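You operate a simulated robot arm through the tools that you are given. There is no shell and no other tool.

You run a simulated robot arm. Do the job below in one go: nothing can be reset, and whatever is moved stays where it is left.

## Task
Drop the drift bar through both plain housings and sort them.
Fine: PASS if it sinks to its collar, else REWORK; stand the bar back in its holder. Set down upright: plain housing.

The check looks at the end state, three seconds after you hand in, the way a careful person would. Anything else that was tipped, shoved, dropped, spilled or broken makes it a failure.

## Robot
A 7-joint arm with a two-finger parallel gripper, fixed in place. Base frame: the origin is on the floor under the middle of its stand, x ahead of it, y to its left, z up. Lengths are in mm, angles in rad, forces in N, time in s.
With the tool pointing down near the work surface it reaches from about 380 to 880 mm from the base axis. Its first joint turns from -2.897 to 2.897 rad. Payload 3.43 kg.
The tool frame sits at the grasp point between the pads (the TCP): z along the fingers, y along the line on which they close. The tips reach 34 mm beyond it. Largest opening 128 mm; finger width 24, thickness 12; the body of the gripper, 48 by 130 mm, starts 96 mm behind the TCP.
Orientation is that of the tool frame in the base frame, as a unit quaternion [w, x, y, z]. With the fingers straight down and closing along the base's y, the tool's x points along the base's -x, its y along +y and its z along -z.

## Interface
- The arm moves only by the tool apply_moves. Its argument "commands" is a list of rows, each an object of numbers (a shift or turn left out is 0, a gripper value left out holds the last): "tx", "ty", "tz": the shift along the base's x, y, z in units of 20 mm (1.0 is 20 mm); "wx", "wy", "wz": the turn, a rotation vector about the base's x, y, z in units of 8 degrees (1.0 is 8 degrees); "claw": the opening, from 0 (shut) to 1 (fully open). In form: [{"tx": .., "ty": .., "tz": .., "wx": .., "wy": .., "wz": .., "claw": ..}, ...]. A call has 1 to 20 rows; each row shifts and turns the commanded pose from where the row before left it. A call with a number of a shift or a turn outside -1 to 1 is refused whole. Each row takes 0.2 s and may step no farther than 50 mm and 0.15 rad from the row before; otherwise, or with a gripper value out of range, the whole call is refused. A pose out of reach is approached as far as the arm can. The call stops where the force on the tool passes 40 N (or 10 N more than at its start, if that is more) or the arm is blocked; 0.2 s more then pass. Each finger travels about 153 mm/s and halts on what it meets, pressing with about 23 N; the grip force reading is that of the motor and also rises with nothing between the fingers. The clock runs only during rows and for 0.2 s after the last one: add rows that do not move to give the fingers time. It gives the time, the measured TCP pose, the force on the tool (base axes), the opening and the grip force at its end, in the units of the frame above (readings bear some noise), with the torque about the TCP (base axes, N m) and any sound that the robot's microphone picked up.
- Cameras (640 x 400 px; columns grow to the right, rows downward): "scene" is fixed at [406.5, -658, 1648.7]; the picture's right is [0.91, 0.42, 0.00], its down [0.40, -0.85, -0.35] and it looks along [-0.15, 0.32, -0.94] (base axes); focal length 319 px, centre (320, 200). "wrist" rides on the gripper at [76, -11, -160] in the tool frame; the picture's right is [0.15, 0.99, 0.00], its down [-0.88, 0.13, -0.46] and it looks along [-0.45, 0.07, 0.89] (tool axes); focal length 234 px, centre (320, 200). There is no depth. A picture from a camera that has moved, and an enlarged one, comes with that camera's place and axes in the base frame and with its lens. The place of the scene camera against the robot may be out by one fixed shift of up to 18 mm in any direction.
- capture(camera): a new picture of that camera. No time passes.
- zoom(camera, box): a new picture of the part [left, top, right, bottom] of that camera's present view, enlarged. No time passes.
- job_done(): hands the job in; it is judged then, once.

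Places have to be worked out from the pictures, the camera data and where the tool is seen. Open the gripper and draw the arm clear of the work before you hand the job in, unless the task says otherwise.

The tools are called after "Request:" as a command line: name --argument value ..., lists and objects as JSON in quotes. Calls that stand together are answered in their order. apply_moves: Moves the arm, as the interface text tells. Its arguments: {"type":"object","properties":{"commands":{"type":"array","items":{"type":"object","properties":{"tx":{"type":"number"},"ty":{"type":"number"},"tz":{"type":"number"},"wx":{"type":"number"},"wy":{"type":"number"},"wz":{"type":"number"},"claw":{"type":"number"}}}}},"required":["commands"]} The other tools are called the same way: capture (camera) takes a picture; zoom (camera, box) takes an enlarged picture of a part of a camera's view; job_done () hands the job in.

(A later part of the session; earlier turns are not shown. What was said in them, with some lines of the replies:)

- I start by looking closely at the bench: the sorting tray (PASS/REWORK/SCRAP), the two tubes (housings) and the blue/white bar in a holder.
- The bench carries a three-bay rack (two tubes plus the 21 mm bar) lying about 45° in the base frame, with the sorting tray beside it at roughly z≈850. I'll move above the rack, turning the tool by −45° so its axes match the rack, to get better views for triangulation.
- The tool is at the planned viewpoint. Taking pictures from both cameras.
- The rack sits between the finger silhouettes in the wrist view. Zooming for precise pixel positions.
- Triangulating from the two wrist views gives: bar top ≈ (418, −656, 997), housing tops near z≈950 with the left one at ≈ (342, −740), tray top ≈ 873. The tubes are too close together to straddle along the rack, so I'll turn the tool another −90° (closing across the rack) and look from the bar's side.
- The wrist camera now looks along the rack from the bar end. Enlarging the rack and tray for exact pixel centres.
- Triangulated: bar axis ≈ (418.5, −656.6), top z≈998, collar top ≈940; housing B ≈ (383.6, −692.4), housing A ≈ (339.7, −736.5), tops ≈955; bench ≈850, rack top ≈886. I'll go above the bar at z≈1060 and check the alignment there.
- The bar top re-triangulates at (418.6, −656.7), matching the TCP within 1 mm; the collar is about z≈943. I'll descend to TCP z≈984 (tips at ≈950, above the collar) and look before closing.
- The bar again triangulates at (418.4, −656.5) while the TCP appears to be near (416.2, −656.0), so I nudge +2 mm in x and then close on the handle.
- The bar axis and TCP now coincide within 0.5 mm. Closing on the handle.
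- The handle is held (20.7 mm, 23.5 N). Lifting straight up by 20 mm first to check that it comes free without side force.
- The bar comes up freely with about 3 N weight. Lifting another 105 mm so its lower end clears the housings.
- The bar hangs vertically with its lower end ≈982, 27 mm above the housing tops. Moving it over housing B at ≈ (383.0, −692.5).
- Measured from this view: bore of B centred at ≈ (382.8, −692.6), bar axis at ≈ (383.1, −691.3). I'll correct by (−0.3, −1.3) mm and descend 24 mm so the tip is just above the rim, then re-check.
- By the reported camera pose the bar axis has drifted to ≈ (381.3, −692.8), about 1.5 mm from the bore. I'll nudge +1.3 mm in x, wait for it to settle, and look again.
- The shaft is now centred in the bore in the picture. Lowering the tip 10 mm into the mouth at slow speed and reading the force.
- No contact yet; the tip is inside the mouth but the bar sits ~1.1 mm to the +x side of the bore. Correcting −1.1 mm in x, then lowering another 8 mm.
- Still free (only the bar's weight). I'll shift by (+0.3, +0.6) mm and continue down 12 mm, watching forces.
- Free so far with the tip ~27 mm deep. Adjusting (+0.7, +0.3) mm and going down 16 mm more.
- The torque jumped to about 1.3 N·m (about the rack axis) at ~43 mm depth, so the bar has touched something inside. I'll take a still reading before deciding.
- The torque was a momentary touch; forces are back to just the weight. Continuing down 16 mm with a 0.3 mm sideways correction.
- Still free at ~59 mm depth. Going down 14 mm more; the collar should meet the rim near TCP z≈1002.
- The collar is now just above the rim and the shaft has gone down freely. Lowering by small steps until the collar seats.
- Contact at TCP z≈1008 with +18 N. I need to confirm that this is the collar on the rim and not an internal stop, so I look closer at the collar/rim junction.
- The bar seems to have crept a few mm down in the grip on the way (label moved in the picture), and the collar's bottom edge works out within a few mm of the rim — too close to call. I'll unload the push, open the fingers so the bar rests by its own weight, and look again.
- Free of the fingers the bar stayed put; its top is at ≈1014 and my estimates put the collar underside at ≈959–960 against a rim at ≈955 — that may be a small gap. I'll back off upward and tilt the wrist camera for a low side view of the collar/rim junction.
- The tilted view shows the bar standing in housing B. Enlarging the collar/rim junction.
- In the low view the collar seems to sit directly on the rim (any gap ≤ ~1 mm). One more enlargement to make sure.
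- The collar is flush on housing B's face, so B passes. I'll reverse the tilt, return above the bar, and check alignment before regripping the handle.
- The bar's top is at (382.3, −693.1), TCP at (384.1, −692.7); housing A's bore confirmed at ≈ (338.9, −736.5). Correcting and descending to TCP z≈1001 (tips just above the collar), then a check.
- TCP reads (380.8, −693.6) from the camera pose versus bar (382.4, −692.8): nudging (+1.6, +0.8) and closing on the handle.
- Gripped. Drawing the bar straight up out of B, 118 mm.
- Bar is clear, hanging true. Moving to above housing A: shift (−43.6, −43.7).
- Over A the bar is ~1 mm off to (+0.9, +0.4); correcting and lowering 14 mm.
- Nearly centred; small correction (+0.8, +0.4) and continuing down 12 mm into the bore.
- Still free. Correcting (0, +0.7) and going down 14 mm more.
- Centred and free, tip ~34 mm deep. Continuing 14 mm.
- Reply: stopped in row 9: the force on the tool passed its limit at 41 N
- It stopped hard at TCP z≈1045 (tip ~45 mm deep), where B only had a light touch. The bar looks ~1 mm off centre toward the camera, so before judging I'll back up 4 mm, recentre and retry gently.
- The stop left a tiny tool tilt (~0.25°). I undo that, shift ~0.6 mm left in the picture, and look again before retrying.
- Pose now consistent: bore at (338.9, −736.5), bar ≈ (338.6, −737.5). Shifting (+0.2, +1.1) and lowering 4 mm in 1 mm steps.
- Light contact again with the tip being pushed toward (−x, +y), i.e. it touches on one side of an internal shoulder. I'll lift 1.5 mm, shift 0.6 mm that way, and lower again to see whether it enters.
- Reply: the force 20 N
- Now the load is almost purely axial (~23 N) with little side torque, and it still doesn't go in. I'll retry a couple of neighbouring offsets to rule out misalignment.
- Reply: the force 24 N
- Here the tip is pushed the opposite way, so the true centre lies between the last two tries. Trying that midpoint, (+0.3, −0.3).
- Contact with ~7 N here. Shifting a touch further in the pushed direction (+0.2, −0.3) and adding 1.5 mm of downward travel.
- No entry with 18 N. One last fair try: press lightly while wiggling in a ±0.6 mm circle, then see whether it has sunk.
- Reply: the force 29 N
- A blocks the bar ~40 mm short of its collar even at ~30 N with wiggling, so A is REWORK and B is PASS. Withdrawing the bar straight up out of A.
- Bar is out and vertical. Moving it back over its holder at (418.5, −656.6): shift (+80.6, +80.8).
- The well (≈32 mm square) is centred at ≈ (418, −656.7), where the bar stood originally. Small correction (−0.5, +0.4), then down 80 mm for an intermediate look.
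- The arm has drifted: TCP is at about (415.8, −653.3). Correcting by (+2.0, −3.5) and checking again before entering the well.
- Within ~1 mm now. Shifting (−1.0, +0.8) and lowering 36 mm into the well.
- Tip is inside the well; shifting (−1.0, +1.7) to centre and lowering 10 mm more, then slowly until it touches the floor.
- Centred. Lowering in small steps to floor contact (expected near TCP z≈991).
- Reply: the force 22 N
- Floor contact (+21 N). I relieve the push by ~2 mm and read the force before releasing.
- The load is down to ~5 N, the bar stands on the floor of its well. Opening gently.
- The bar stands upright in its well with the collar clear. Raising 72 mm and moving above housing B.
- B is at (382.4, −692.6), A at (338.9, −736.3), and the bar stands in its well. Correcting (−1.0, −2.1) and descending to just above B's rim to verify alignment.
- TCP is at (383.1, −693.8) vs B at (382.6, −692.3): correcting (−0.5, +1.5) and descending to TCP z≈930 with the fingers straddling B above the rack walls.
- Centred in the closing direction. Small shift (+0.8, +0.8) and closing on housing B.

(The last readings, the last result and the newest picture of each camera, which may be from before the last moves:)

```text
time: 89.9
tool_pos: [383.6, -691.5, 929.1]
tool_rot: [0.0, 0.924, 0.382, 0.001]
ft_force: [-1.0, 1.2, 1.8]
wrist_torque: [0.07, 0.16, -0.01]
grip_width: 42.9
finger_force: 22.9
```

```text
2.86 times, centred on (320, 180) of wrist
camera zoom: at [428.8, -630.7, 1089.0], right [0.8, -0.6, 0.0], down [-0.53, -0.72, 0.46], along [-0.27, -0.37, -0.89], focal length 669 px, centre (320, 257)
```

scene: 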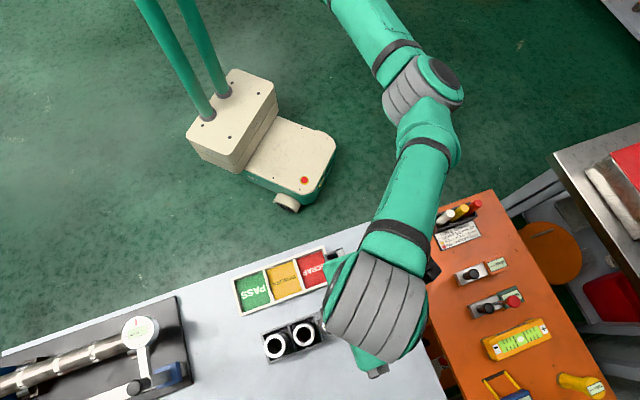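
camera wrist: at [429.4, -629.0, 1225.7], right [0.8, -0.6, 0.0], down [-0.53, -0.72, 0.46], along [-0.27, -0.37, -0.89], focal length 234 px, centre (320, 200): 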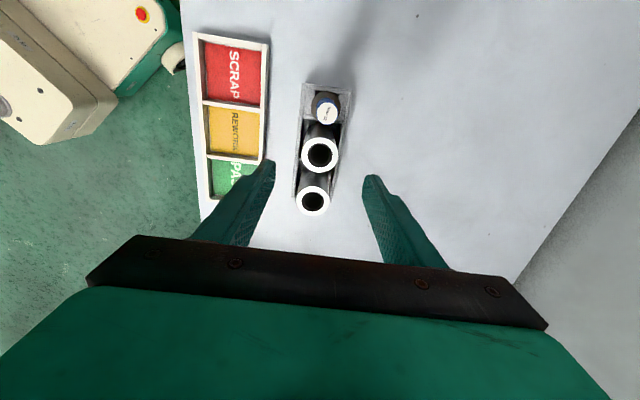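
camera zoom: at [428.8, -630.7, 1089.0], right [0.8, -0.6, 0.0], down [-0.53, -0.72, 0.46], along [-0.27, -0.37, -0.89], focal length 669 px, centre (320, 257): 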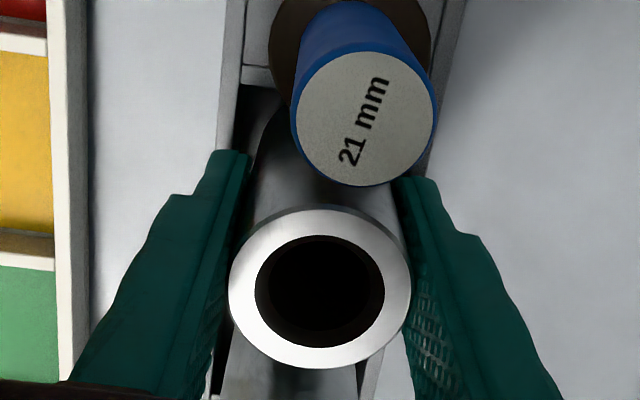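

Housing B is held at 42.9 mm. Lifting straight up 118 mm.

Request:
apply_moves --commands '[{"tz": 0.2}, {"tz": 0.4}, {"tz": 0.6}, {"tz": 0.7}, {"tz": 0.8}, {"tz": 0.8}, {"tz": 0.8}, {"tz": 0.8}, {"tz": 0.8}, {}]'

Request:
capture --camera "wrist"

Request:
zoom --camera "wrist" --box '[220, 60, 420, 260]'

```text
time: 92.1
tool_pos: [383.8, -690.7, 1045.8]
tool_rot: [-0.001, 0.924, 0.383, 0.001]
ft_force: [0.0, 0.2, -2.3]
wrist_torque: [-0.02, 0.02, -0.03]
grip_width: 42.9
finger_force: 22.9
```

```text
taken
camera wrist: at [428.3, -629.5, 1205.7], right [0.8, -0.6, 0.0], down [-0.53, -0.72, 0.45], along [-0.27, -0.37, -0.89], focal length 234 px, centre (320, 200)
```

wrist: 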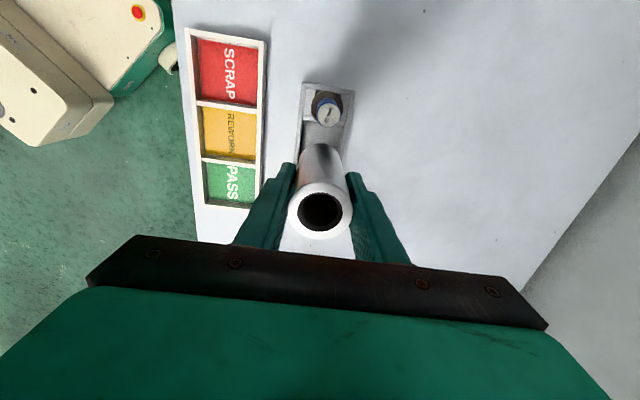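

```text
2.00 times, centred on (320, 160) of wrist
camera zoom: at [428.3, -629.5, 1205.7], right [0.8, -0.6, 0.0], down [-0.53, -0.72, 0.45], along [-0.27, -0.37, -0.89], focal length 468 px, centre (320, 280)
```

zoom: 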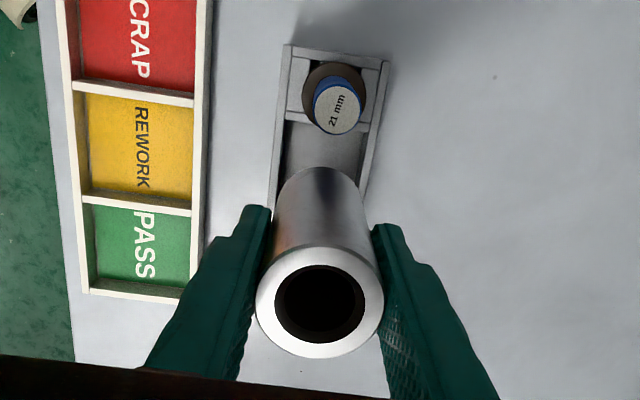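

B weighs ~2.3 N and hangs straight. From this view the PASS compartment's centre is ≈ (225, −666). Moving there at height.

Request:
apply_moves --commands '[{"tx": -0.874, "ty": 0.139}, {"tx": -0.874, "ty": 0.139}, {"tx": -0.874, "ty": 0.139}, {"tx": -0.874, "ty": 0.139}, {"tx": -0.874, "ty": 0.139}, {"tx": -0.874, "ty": 0.139}, {"tx": -0.874, "ty": 0.139}, {"tx": -0.874, "ty": 0.139}, {"tx": -0.874, "ty": 0.139}, {}, {}, {}]'

Request:
zoom --camera "wrist" --box '[220, 60, 420, 260]'

Request:
capture --camera "scene"

```text
time: 94.7
tool_pos: [227.7, -665.7, 1046.1]
tool_rot: [0.0, 0.923, 0.384, 0.001]
ft_force: [0.2, -0.1, -3.0]
wrist_torque: [0.01, 0.02, 0.01]
grip_width: 42.9
finger_force: 22.7
```

```text
2.00 times, centred on (320, 160) of wrist
camera zoom: at [271.3, -604.7, 1206.9], right [0.8, -0.6, 0.0], down [-0.53, -0.72, 0.45], along [-0.27, -0.37, -0.89], focal length 468 px, centre (320, 280)
```

zoom: 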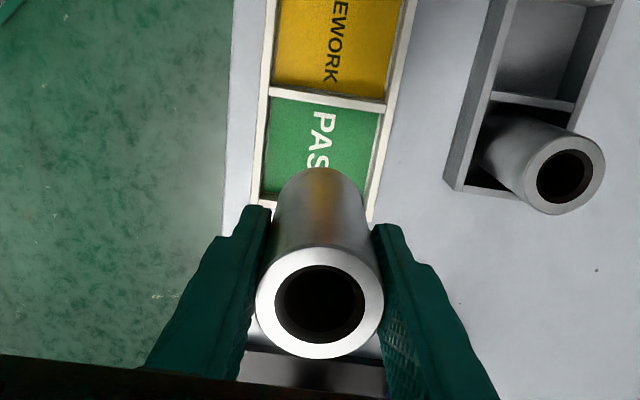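

```text
taken
```

scene: 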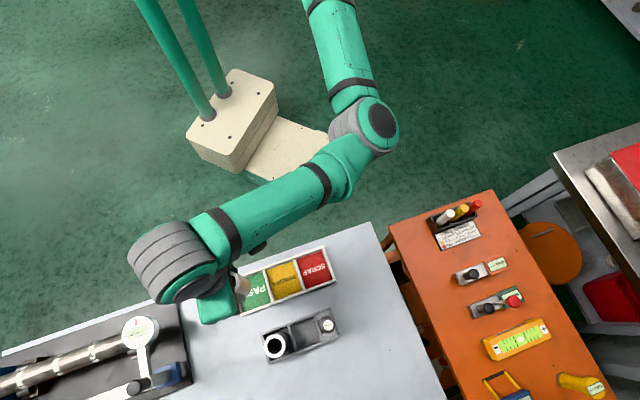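

The PASS compartment centre works out at ≈ (226.5, −664.5) with ~70×76 mm inside; housing B hangs at (225.4, −666.8). Shifting (+1.1, +2.3) and lowering 85 mm, then re-checking.

Request:
apply_moves --commands '[{"tx": 0.055, "ty": 0.115}, {"tz": -0.7}, {"tz": -0.7}, {"tz": -0.7}, {"tz": -0.7}, {"tz": -0.7}, {"tz": -0.7}, {}, {}]'

Request:
zoom --camera "wrist" --box '[220, 60, 420, 260]'

Request:
zoom --camera "scene" --box '[160, 230, 350, 350]'

```text
time: 96.7
tool_pos: [227.8, -663.7, 964.1]
tool_rot: [0.0, 0.924, 0.383, 0.001]
ft_force: [0.6, 0.0, -3.0]
wrist_torque: [0.02, -0.03, -0.02]
grip_width: 43.1
finger_force: 23.1
```

```text
2.00 times, centred on (320, 160) of wrist
camera zoom: at [272.2, -603.4, 1123.5], right [0.8, -0.6, 0.0], down [-0.53, -0.72, 0.45], along [-0.27, -0.37, -0.89], focal length 468 px, centre (320, 280)
```

zoom: 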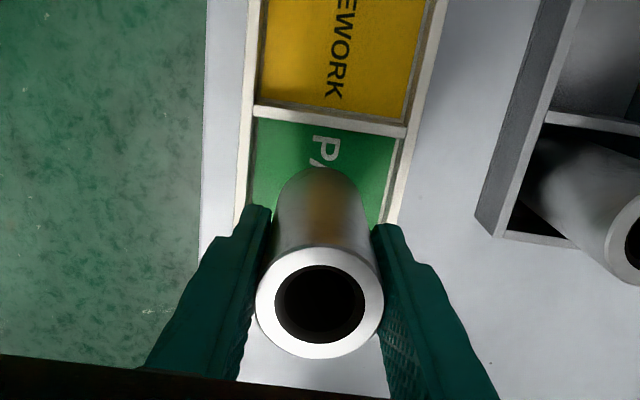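

```text
3.33 times, centred on (255, 290) of scene
camera zoom: at [406.5, -658.0, 1648.7], right [0.91, 0.42, 0.0], down [0.4, -0.85, -0.35], along [-0.15, 0.32, -0.94], focal length 1063 px, centre (537, -100)
```

zoom: 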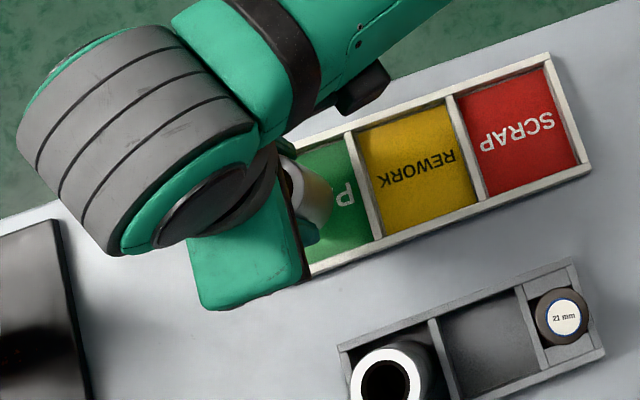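

Housing B is well inside the PASS compartment outline (centre ≈ (228, −664)). Lowering 26 mm, then slowly to contact.

Request:
apply_moves --commands '[{"tx": 0.05, "ty": 0.05, "tz": -0.3}, {"tz": -0.4}, {"tz": -0.4}, {"tz": -0.2}, {}, {}]'

Request:
zoom --camera "wrist" --box '[220, 60, 420, 260]'

```text
time: 98.1
tool_pos: [229.2, -663.7, 937.4]
tool_rot: [0.0, 0.924, 0.383, 0.001]
ft_force: [0.6, 0.6, -2.9]
wrist_torque: [-0.01, 0.02, 0.0]
grip_width: 43.0
finger_force: 23.6
```

```text
2.00 times, centred on (320, 160) of wrist
camera zoom: at [273.8, -602.7, 1096.7], right [0.8, -0.6, 0.0], down [-0.53, -0.72, 0.45], along [-0.27, -0.37, -0.89], focal length 468 px, centre (320, 280)
```

zoom: 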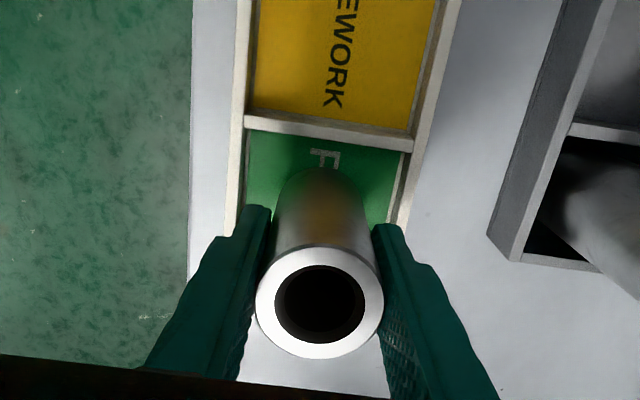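

Bottom is ≈10 mm above the floor. Lowering in 1.5 mm steps until contact.

Request:
apply_moves --commands '[{"tz": -0.075}, {"tz": -0.075}, {"tz": -0.075}, {"tz": -0.075}, {}]'

```text
time: 99.3
tool_pos: [228.1, -662.9, 931.4]
tool_rot: [-0.001, 0.924, 0.383, 0.001]
ft_force: [-0.2, -0.4, -3.0]
wrist_torque: [-0.01, -0.01, -0.02]
grip_width: 43.2
finger_force: 22.3
```

No contact yet at z≈931. Continuing in 1 mm steps.

Request:
apply_moves --commands '[{"tz": -0.06}, {"tz": -0.06}, {"tz": -0.05}, {"tz": -0.05}, {}]'

```text
time: 100.5
tool_pos: [230.2, -664.2, 927.5]
tool_rot: [0.001, 0.924, 0.383, 0.0]
ft_force: [2.5, 1.8, 15.1]
wrist_torque: [0.11, 0.2, -0.07]
grip_width: 42.7
finger_force: 22.9
```

Floor contact (+15 N) at z≈928. Relieving ~1.2 mm, then reading before opening.

Request:
apply_moves --commands '[{"tz": 0.06}, {}, {}]'

Request:
zoom --camera "wrist" --box '[220, 60, 420, 260]'

```text
time: 101.3
tool_pos: [228.5, -662.7, 926.6]
tool_rot: [0.0, 0.924, 0.383, 0.001]
ft_force: [0.8, -2.1, -0.3]
wrist_torque: [-0.09, 0.0, 0.03]
grip_width: 43.0
finger_force: 23.3
```

```text
2.00 times, centred on (320, 160) of wrist
camera zoom: at [272.7, -602.6, 1087.5], right [0.8, -0.6, 0.0], down [-0.53, -0.72, 0.45], along [-0.27, -0.36, -0.89], focal length 468 px, centre (320, 280)
```

zoom: 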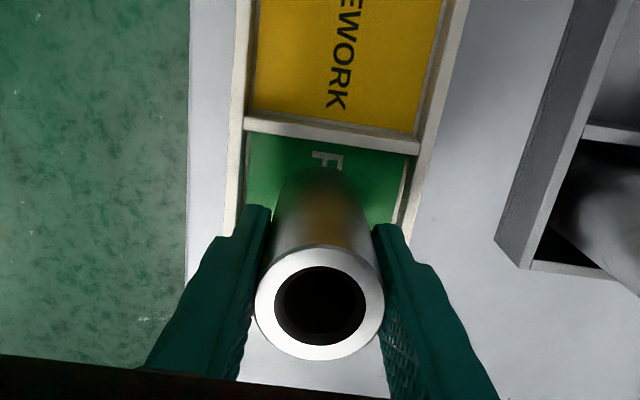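

The weight is resting on the tray floor. Opening gently and checking that B stands upright.

Request:
apply_moves --commands '[{"claw": 0.35}, {"claw": 0.36}, {"claw": 0.4}, {"claw": 0.5}, {"claw": 0.6}, {}]'

Request:
zoom --camera "wrist" --box '[220, 60, 420, 260]'

```text
time: 102.7
tool_pos: [227.6, -663.0, 929.4]
tool_rot: [-0.001, 0.924, 0.383, 0.001]
ft_force: [0.6, 0.0, 0.1]
wrist_torque: [0.0, -0.03, 0.02]
grip_width: 76.5
finger_force: 0.0
```

```text
2.00 times, centred on (320, 160) of wrist
camera zoom: at [273.0, -602.6, 1088.1], right [0.8, -0.6, 0.0], down [-0.53, -0.72, 0.46], along [-0.27, -0.37, -0.89], focal length 468 px, centre (320, 280)
```

zoom: 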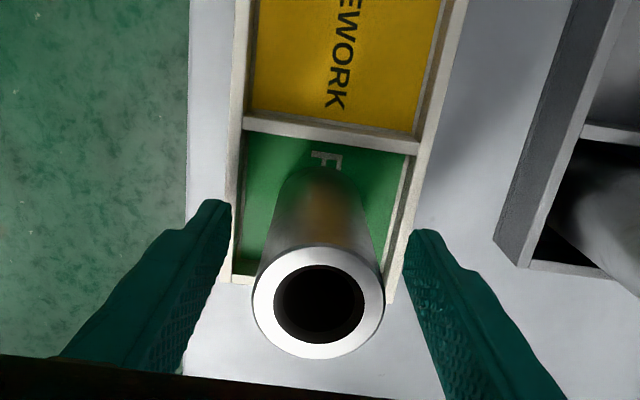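

B stands upright in PASS. Raising straight up and moving toward housing A at (338.9, −736.4).

Request:
apply_moves --commands '[{"tz": 0.4}, {"tz": 0.7}, {"tz": 0.9}, {"tz": 0.9}, {"tz": 1.0}, {"tz": 1.0}, {"tz": 1.0}, {"tz": 1.0}, {"tx": 0.92, "ty": -0.59}, {"tx": 0.92, "ty": -0.59}, {"tx": 0.92, "ty": -0.59}, {"tx": 0.92, "ty": -0.59}, {"tx": 0.92, "ty": -0.59}, {"tx": 0.92, "ty": -0.59}, {}, {}, {}]'

Request:
capture --camera "wrist"

Request:
zoom --camera "wrist" --box '[260, 100, 380, 240]'

Request:
zoom --camera "scene" --box '[220, 230, 380, 380]'

```text
time: 106.3
tool_pos: [339.5, -736.5, 1064.5]
tool_rot: [0.0, 0.924, 0.383, 0.001]
ft_force: [-0.6, -0.1, -0.2]
wrist_torque: [-0.02, 0.01, 0.01]
grip_width: 76.9
finger_force: 0.1
```

```text
taken
camera wrist: at [383.5, -675.3, 1225.0], right [0.8, -0.6, 0.0], down [-0.53, -0.72, 0.45], along [-0.27, -0.37, -0.89], focal length 234 px, centre (320, 200)
```

wrist: 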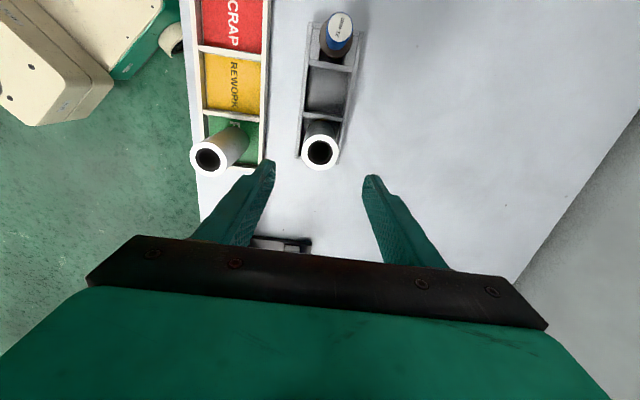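

```text
2.86 times, centred on (320, 170) of wrist
camera zoom: at [383.5, -675.3, 1225.0], right [0.8, -0.6, 0.0], down [-0.53, -0.72, 0.45], along [-0.27, -0.37, -0.89], focal length 669 px, centre (320, 286)
```

zoom: 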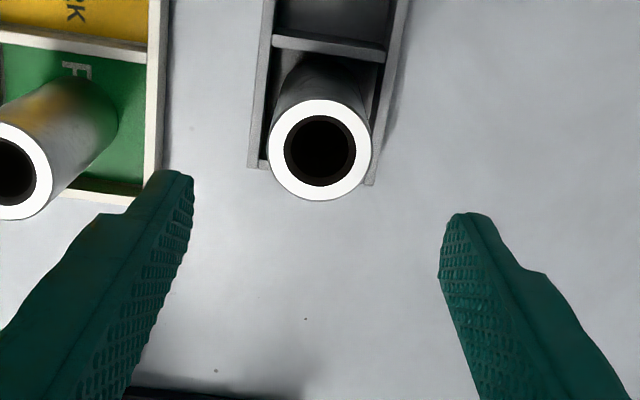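

```text
2.67 times, centred on (300, 305) of scene
camera zoom: at [406.5, -658.0, 1648.7], right [0.91, 0.42, 0.0], down [0.4, -0.85, -0.35], along [-0.15, 0.32, -0.94], focal length 850 px, centre (373, -80)
```

zoom: 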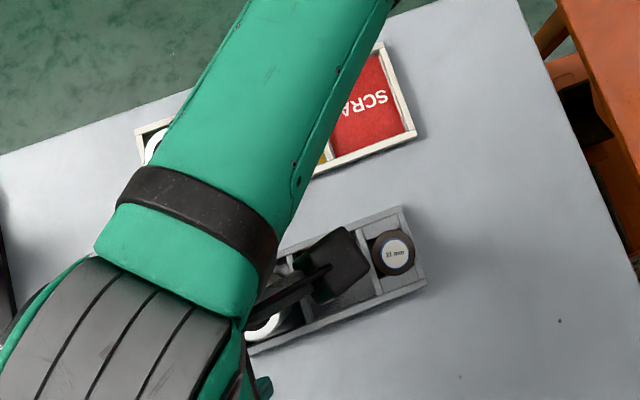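

A is at (338.7, −736.3). Correcting (+1.2, +0.5) and descending to just above its rim.

Request:
apply_moves --commands '[{"tx": 0.06, "ty": 0.025}, {"tz": -0.85}, {"tz": -0.85}, {"tz": -0.85}, {"tz": -0.85}, {}, {}, {}]'

Request:
zoom --camera "wrist" --box '[250, 110, 390, 250]'

```text
time: 108.1
tool_pos: [340.2, -733.9, 997.4]
tool_rot: [-0.001, 0.924, 0.383, 0.001]
ft_force: [-0.4, 0.2, 0.4]
wrist_torque: [0.01, 0.01, 0.04]
grip_width: 76.7
finger_force: 0.1
```

```text
2.86 times, centred on (320, 180) of wrist
camera zoom: at [384.5, -673.5, 1156.6], right [0.8, -0.6, 0.0], down [-0.53, -0.72, 0.46], along [-0.27, -0.37, -0.89], focal length 669 px, centre (320, 257)
```

zoom: 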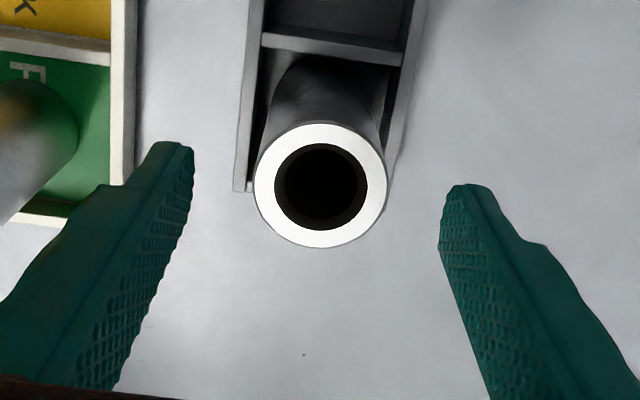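

Aligned within 1 mm; shifting (+0.2, −1.0) and descending to TCP z≈930.

Request:
apply_moves --commands '[{"tx": 0.01, "ty": -0.05}, {}, {"tz": -0.65}, {"tz": -0.7}, {"tz": -0.7}, {"tz": -0.7}, {"tz": -0.6}, {}, {}]'

Request:
zoom --camera "wrist" --box '[250, 110, 390, 250]'

```text
time: 110.1
tool_pos: [340.2, -734.1, 930.5]
tool_rot: [0.0, 0.923, 0.384, 0.001]
ft_force: [-0.1, 0.8, 0.0]
wrist_torque: [0.02, 0.02, -0.01]
grip_width: 76.7
finger_force: 0.1
```

```text
2.86 times, centred on (320, 180) of wrist
camera zoom: at [385.1, -674.0, 1091.2], right [0.8, -0.6, 0.0], down [-0.53, -0.72, 0.46], along [-0.27, -0.37, -0.89], focal length 669 px, centre (320, 257)
```

zoom: 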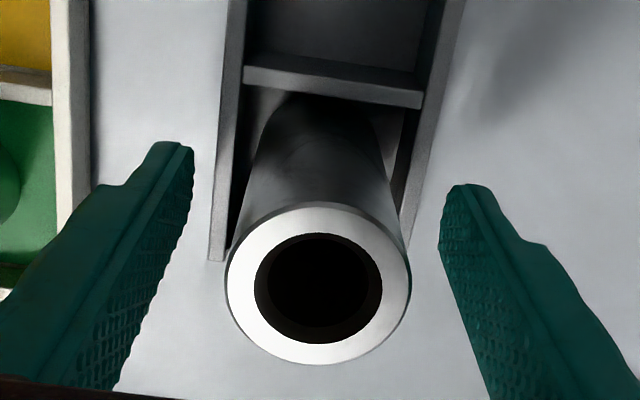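

Centred on A. Closing on it.

Request:
apply_moves --commands '[{"tz": -0.08}, {"claw": 0.42}, {"claw": 0.36}, {"claw": 0.25}, {"claw": 0.0}, {}, {}]'

Request:
zoom --camera "wrist" --box '[250, 110, 390, 250]'

```text
time: 111.7
tool_pos: [340.4, -735.5, 927.9]
tool_rot: [0.0, 0.924, 0.383, 0.0]
ft_force: [-0.6, 0.6, -0.4]
wrist_torque: [0.09, 0.1, 0.0]
grip_width: 43.6
finger_force: 22.8
```

```text
2.86 times, centred on (320, 180) of wrist
camera zoom: at [384.9, -674.0, 1088.6], right [0.8, -0.6, 0.0], down [-0.53, -0.72, 0.45], along [-0.27, -0.37, -0.89], focal length 669 px, centre (320, 257)
```

zoom: 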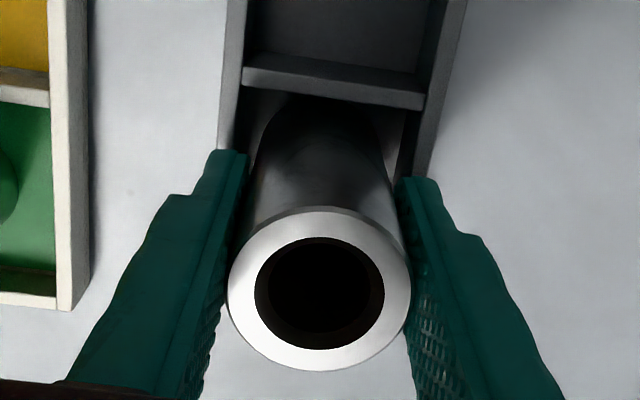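

A is held. Lifting it 120 mm straight up.

Request:
apply_moves --commands '[{"tz": 0.2}, {"tz": 0.4}, {"tz": 0.6}, {"tz": 0.8}, {"tz": 0.8}, {"tz": 0.8}, {"tz": 0.8}, {"tz": 0.8}, {"tz": 0.8}, {}, {}]'

Request:
zoom --camera "wrist" --box '[180, 0, 400, 240]'

```text
time: 114.1
tool_pos: [342.3, -735.8, 1047.1]
tool_rot: [0.0, 0.923, 0.384, 0.002]
ft_force: [-0.7, 0.6, -3.1]
wrist_torque: [0.02, 0.01, 0.04]
grip_width: 43.6
finger_force: 23.2
```

```text
1.67 times, centred on (290, 120) of wrist
camera zoom: at [386.0, -674.3, 1207.3], right [0.8, -0.6, 0.0], down [-0.53, -0.72, 0.45], along [-0.27, -0.37, -0.89], focal length 390 px, centre (370, 333)
```

zoom: 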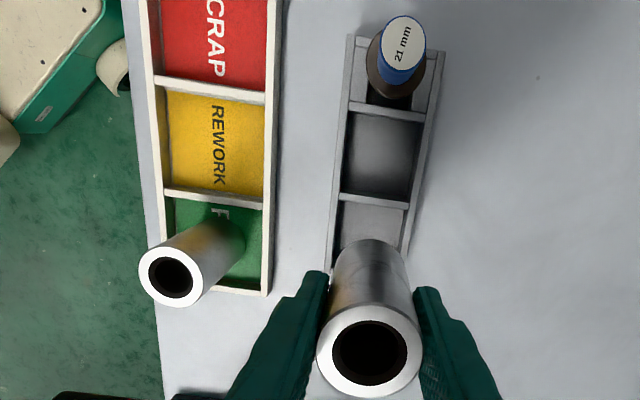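

A is lifted clear; the REWORK compartment's centre from this view is ≈ (283.5, −610). Moving there at height, staying above B.

Request:
apply_moves --commands '[{"tx": -0.353, "ty": 0.786}, {"tx": -0.353, "ty": 0.786}, {"tx": -0.353, "ty": 0.786}, {"tx": -0.353, "ty": 0.786}, {"tx": -0.353, "ty": 0.786}, {"tx": -0.353, "ty": 0.786}, {"tx": -0.353, "ty": 0.786}, {"tx": -0.353, "ty": 0.786}, {}, {}, {}]'

Request:
zoom --camera "wrist" --box '[220, 60, 420, 260]'

Request:
zoom --camera "scene" --box '[160, 220, 380, 380]'

```text
time: 116.5
tool_pos: [284.5, -609.7, 1048.9]
tool_rot: [-0.001, 0.924, 0.382, 0.001]
ft_force: [-0.4, 0.2, -2.4]
wrist_torque: [-0.02, 0.01, -0.02]
grip_width: 43.8
finger_force: 23.1
```

```text
2.00 times, centred on (320, 160) of wrist
camera zoom: at [327.9, -550.1, 1208.4], right [0.8, -0.6, 0.0], down [-0.53, -0.72, 0.45], along [-0.27, -0.37, -0.89], focal length 468 px, centre (320, 280)
```

zoom: 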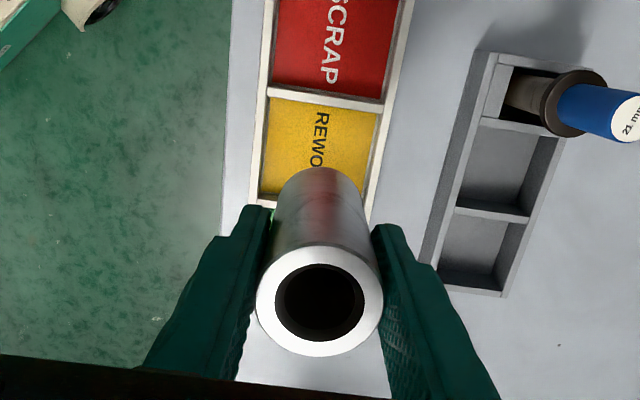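

```text
2.50 times, centred on (270, 300) of scene
camera zoom: at [406.5, -658.0, 1648.7], right [0.91, 0.42, 0.0], down [0.4, -0.85, -0.35], along [-0.15, 0.32, -0.94], focal length 797 px, centre (445, -50)
```

zoom: 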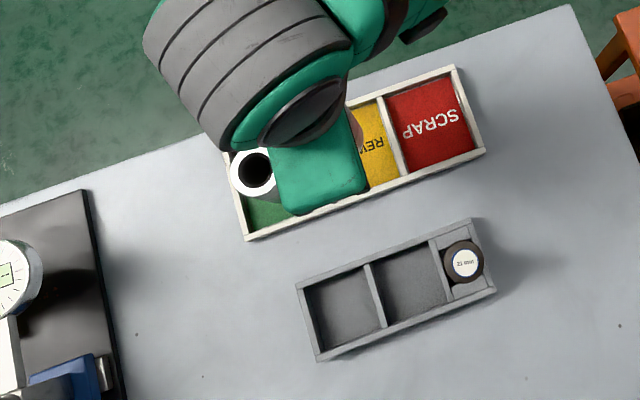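

A hangs over REWORK at ≈ (282, −612), compartment centre ≈ (283.4, −608.5). Shifting (+1.4, +3.4) and lowering 84 mm.

Request:
apply_moves --commands '[{"tx": 0.07, "ty": 0.17}, {"tz": -0.7}, {"tz": -0.7}, {"tz": -0.7}, {"tz": -0.7}, {"tz": -0.7}, {"tz": -0.7}, {}, {}]'

Request:
zoom --camera "wrist" --box '[220, 60, 420, 260]'

Request:
zoom --camera "scene" --box '[200, 230, 350, 340]'

```text
time: 118.5
tool_pos: [285.8, -607.7, 966.9]
tool_rot: [0.0, 0.924, 0.383, 0.0]
ft_force: [-0.6, -0.5, -3.2]
wrist_torque: [0.01, 0.0, 0.01]
grip_width: 43.8
finger_force: 23.2
```

```text
2.00 times, centred on (320, 160) of wrist
camera zoom: at [329.8, -546.5, 1126.2], right [0.8, -0.6, 0.0], down [-0.53, -0.72, 0.45], along [-0.27, -0.37, -0.89], focal length 468 px, centre (320, 280)
```

zoom: 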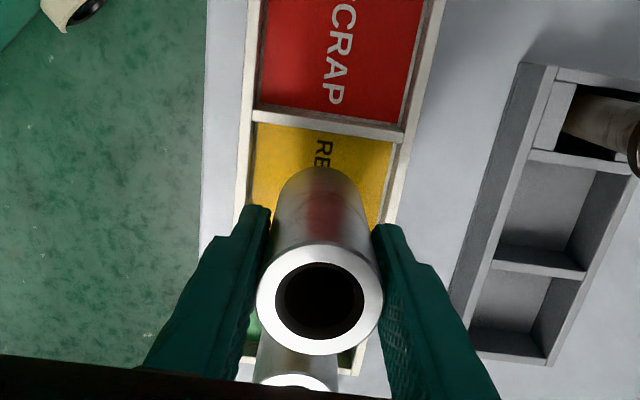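

```text
3.64 times, centred on (275, 285) of scene
camera zoom: at [406.5, -658.0, 1648.7], right [0.91, 0.42, 0.0], down [0.4, -0.85, -0.35], along [-0.15, 0.32, -0.94], focal length 1160 px, centre (484, -109)
```

zoom: 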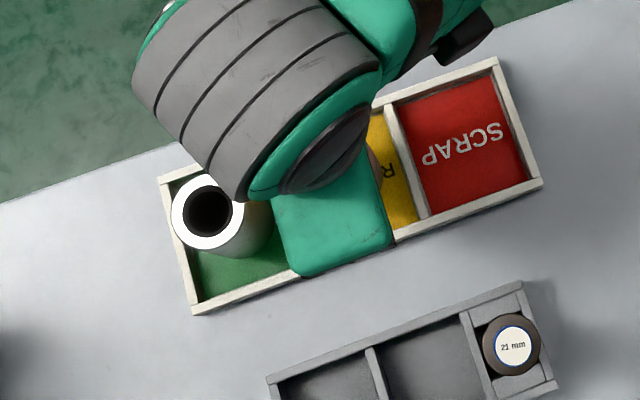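

A is centred in REWORK within ~1 mm. Lowering 28 mm, then slow steps.

Request:
apply_moves --commands '[{"tz": -0.4}, {"tz": -0.4}, {"tz": -0.4}, {"tz": -0.2}, {}, {}]'

Request:
zoom --camera "wrist" --box '[220, 60, 420, 260]'

```text
time: 119.9
tool_pos: [284.8, -604.6, 937.2]
tool_rot: [-0.001, 0.924, 0.383, 0.001]
ft_force: [0.2, -0.5, -3.6]
wrist_torque: [-0.02, -0.01, -0.02]
grip_width: 43.4
finger_force: 22.7
```

```text
2.00 times, centred on (320, 160) of wrist
camera zoom: at [329.5, -544.3, 1096.8], right [0.8, -0.6, 0.0], down [-0.53, -0.72, 0.45], along [-0.27, -0.37, -0.89], focal length 468 px, centre (320, 280)
```

zoom: 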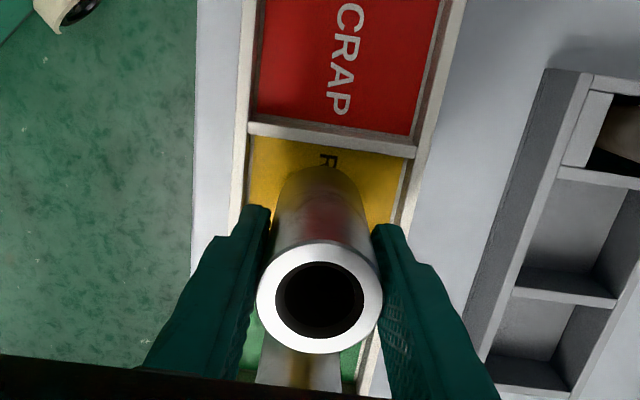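

Drifted +2 mm in y; correcting −1.8 mm and lowering slowly toward the floor.

Request:
apply_moves --commands '[{"ty": -0.09}, {"tz": -0.075}, {"tz": -0.075}, {"tz": -0.075}, {"tz": -0.05}, {}]'

```text
time: 121.3
tool_pos: [285.9, -606.6, 931.6]
tool_rot: [0.0, 0.924, 0.383, 0.0]
ft_force: [-1.5, 2.8, 17.0]
wrist_torque: [0.53, 0.37, -0.03]
grip_width: 44.2
finger_force: 23.2
```

Contact (+17 N) at z≈931; the ring sits ~3 mm lower in the grip than B did, so this is the tray floor. Relieving ~1.2 mm.

Request:
apply_moves --commands '[{"tz": 0.06}, {}, {}]'

Request:
zoom --camera "wrist" --box '[220, 60, 420, 260]'

```text
time: 122.1
tool_pos: [284.8, -606.8, 932.0]
tool_rot: [0.0, 0.924, 0.384, 0.001]
ft_force: [1.5, -2.1, 6.8]
wrist_torque: [-0.11, 0.1, 0.07]
grip_width: 43.7
finger_force: 23.0
```

```text
2.00 times, centred on (320, 160) of wrist
camera zoom: at [330.0, -546.5, 1091.9], right [0.8, -0.59, 0.0], down [-0.53, -0.72, 0.46], along [-0.27, -0.37, -0.89], focal length 468 px, centre (320, 280)
```

zoom: 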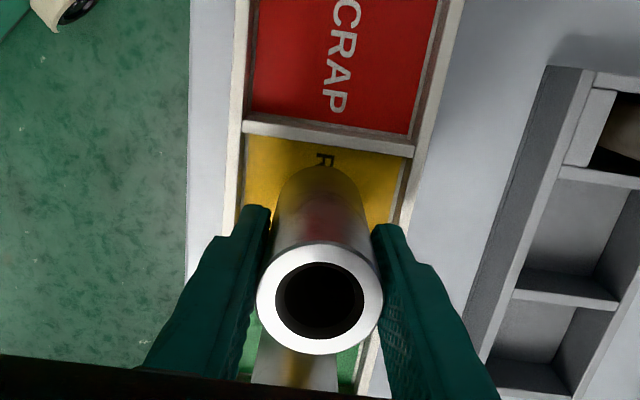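

Still ~10 N of contact; easing 0.5 mm more, then opening gently.

Request:
apply_moves --commands '[{"tz": 0.025}, {}, {"claw": 0.355}, {"claw": 0.365}, {"claw": 0.4}, {"claw": 0.5}, {"claw": 0.6}, {}]'

Request:
zoom --camera "wrist" --box '[220, 60, 420, 260]'

```text
time: 123.9
tool_pos: [285.3, -606.8, 933.2]
tool_rot: [0.0, 0.924, 0.383, 0.001]
ft_force: [-0.4, 0.8, -0.3]
wrist_torque: [-0.02, -0.03, 0.01]
grip_width: 76.9
finger_force: 0.2
```

```text
2.00 times, centred on (320, 160) of wrist
camera zoom: at [329.5, -546.7, 1093.0], right [0.8, -0.6, 0.0], down [-0.53, -0.72, 0.46], along [-0.27, -0.37, -0.89], focal length 468 px, centre (320, 280)
```

zoom: 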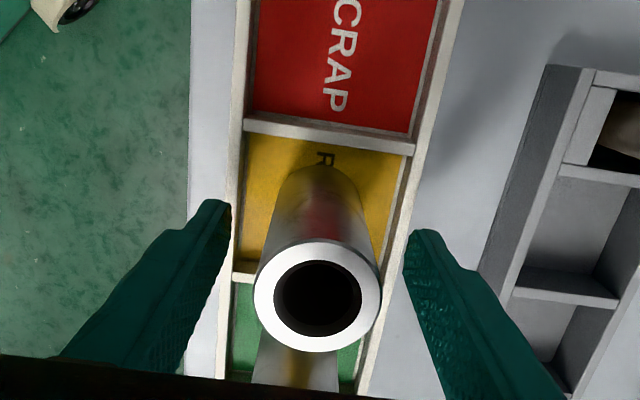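

A stands upright in REWORK. Raising straight up well clear, then backing toward the start position and checking the final state.

Request:
apply_moves --commands '[{"tz": 0.4}, {"tz": 0.7}, {"tz": 0.9}, {"tz": 1.0}, {"tz": 1.0}, {"tz": 1.0}, {"tz": 1.0}, {"tz": 1.0}, {"tz": 1.0}, {"tz": 1.0}, {"tx": 0.4, "ty": 0.9, "tz": 0.3}, {"tx": 0.4, "ty": 0.9, "tz": 0.3}, {"tx": 0.4, "ty": 0.9, "tz": 0.3}, {"tx": 0.4, "ty": 0.9, "tz": 0.3}, {"tx": 0.4, "ty": 0.9, "tz": 0.3}, {"tx": 0.4, "ty": 0.9, "tz": 0.3}, {"tx": 0.4, "ty": 0.9, "tz": 0.3}, {"tx": 0.4, "ty": 0.9, "tz": 0.3}, {}, {}]'

Request:
capture --camera "wrist"

Request:
capture --camera "scene"

Request:
zoom --camera "scene" --box '[220, 230, 380, 380]'

```text
time: 128.1
tool_pos: [349.3, -462.0, 1159.7]
tool_rot: [0.0, 0.924, 0.383, 0.001]
ft_force: [-0.2, 0.2, 0.0]
wrist_torque: [-0.02, 0.0, -0.02]
grip_width: 76.7
finger_force: 0.0
```

```text
taken
camera wrist: at [394.4, -401.6, 1320.3], right [0.8, -0.6, 0.0], down [-0.53, -0.72, 0.45], along [-0.27, -0.37, -0.89], focal length 234 px, centre (320, 200)
```

wrist: 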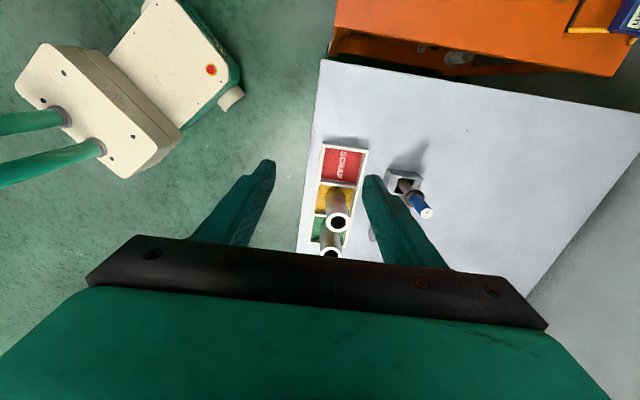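

```text
taken
```

scene: 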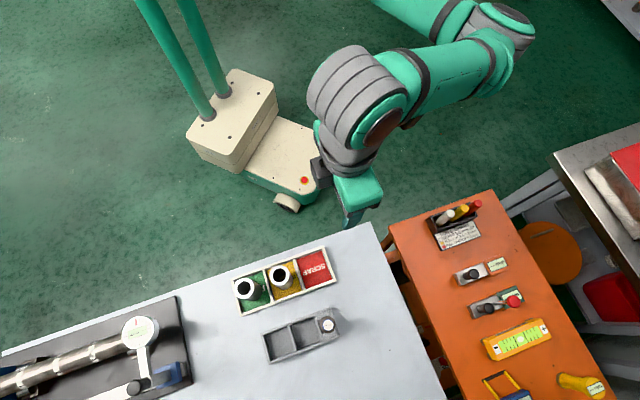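

```text
2.67 times, centred on (300, 305) of scene
camera zoom: at [406.5, -658.0, 1648.7], right [0.91, 0.42, 0.0], down [0.4, -0.85, -0.35], along [-0.15, 0.32, -0.94], focal length 850 px, centre (373, -80)
```

zoom: 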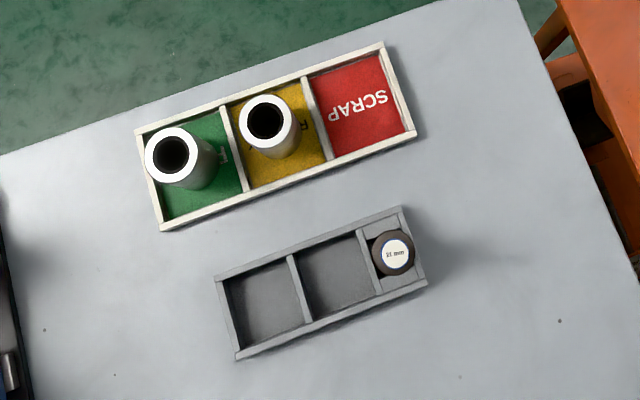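

Tray and rack corners are unchanged from the start. I'll zoom to compare the bar with its initial picture and verify both housings are upright.

Request:
zoom --camera "scene" --box '[250, 290, 350, 370]'

Request:
zoom --camera "scene" --box '[230, 250, 310, 314]'

Request:
zoom --camera "wrist" --box '[370, 150, 450, 230]'

```text
5.00 times, centred on (300, 330) of scene
camera zoom: at [406.5, -658.0, 1648.7], right [0.91, 0.42, 0.0], down [0.4, -0.85, -0.35], along [-0.15, 0.32, -0.94], focal length 1594 px, centre (420, -450)
```

zoom: 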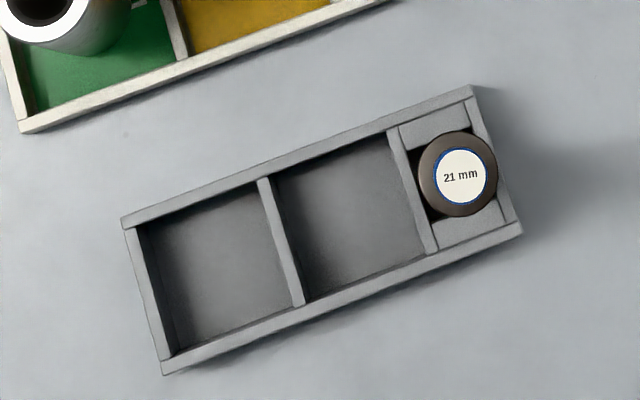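

```text
6.25 times, centred on (270, 282) of scene
camera zoom: at [406.5, -658.0, 1648.7], right [0.91, 0.42, 0.0], down [0.4, -0.85, -0.35], along [-0.15, 0.32, -0.94], focal length 1993 px, centre (632, -312)
```

zoom: 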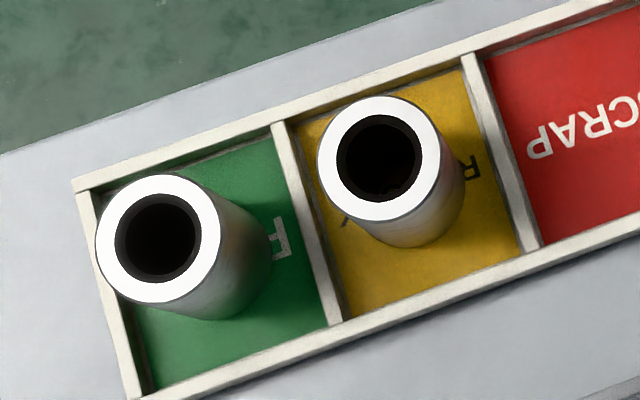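

```text
5.00 times, centred on (410, 190) of wrist
camera zoom: at [394.4, -401.6, 1320.3], right [0.8, -0.6, 0.0], down [-0.53, -0.72, 0.45], along [-0.27, -0.37, -0.89], focal length 1171 px, centre (-130, 250)
```

zoom: 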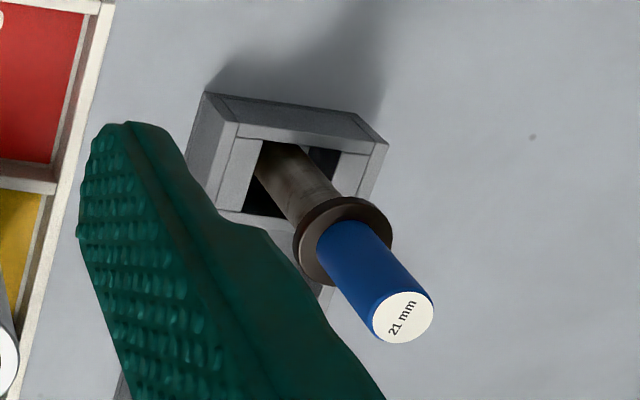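

All good: B upright in PASS, A upright in REWORK (a bump is even visible inside its bore), bar vertical in its well, nothing else moved. Final retreat with the gripper fully open.

Request:
apply_moves --commands '[{"tx": 0.5, "ty": 0.6, "tz": 0.8, "claw": 1.0}, {"tx": 0.5, "ty": 0.6, "tz": 0.8}, {"tx": 0.5, "ty": 0.6, "tz": 0.8}, {"tx": 0.5, "ty": 0.6, "tz": 0.8}, {}, {}]'

Request:
capture --camera "scene"

```text
time: 129.5
tool_pos: [391.1, -416.4, 1224.4]
tool_rot: [0.0, 0.924, 0.382, 0.001]
ft_force: [0.5, 0.2, -0.1]
wrist_torque: [0.0, -0.04, -0.04]
grip_width: 128.2
finger_force: 0.1
```

```text
taken
```

scene: 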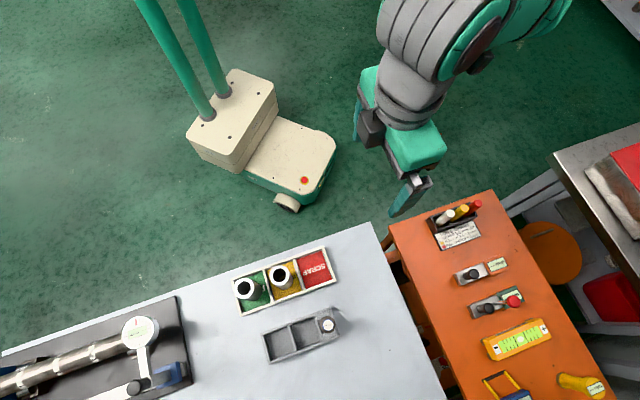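

The final picture shows both housings upright in their compartments, the bar in its holder, and the arm clear with the gripper open. Handing in.

Request:
job_done

```text
The job is handed in.
```

I tested both housings with the 21 mm drift bar and sorted them: one is in PASS, the other in REWORK. The job is handed in; I haven't seen the verdict.

- **PASS:** the housing that was in the middle bay of the rack. The bar sank until its collar sat on the rim, which I confirmed with a low side view.
- **REWORK:** the housing that was in the end bay, farthest from the bar. The bar stopped about 45 mm in, roughly 40 mm short of its collar. I retried at several offsets with a wiggle and up to about 40 N of push. The final pictures also seem to show a bump inside this bore.
- **Drift bar:** standing upright in its holder, within about 2 mm of where it started.

Both housings stand upright in their compartments. The tray and rack are where they were, and nothing else looked disturbed in the last pictures. The arm is clear of the bench with the gripper fully open.
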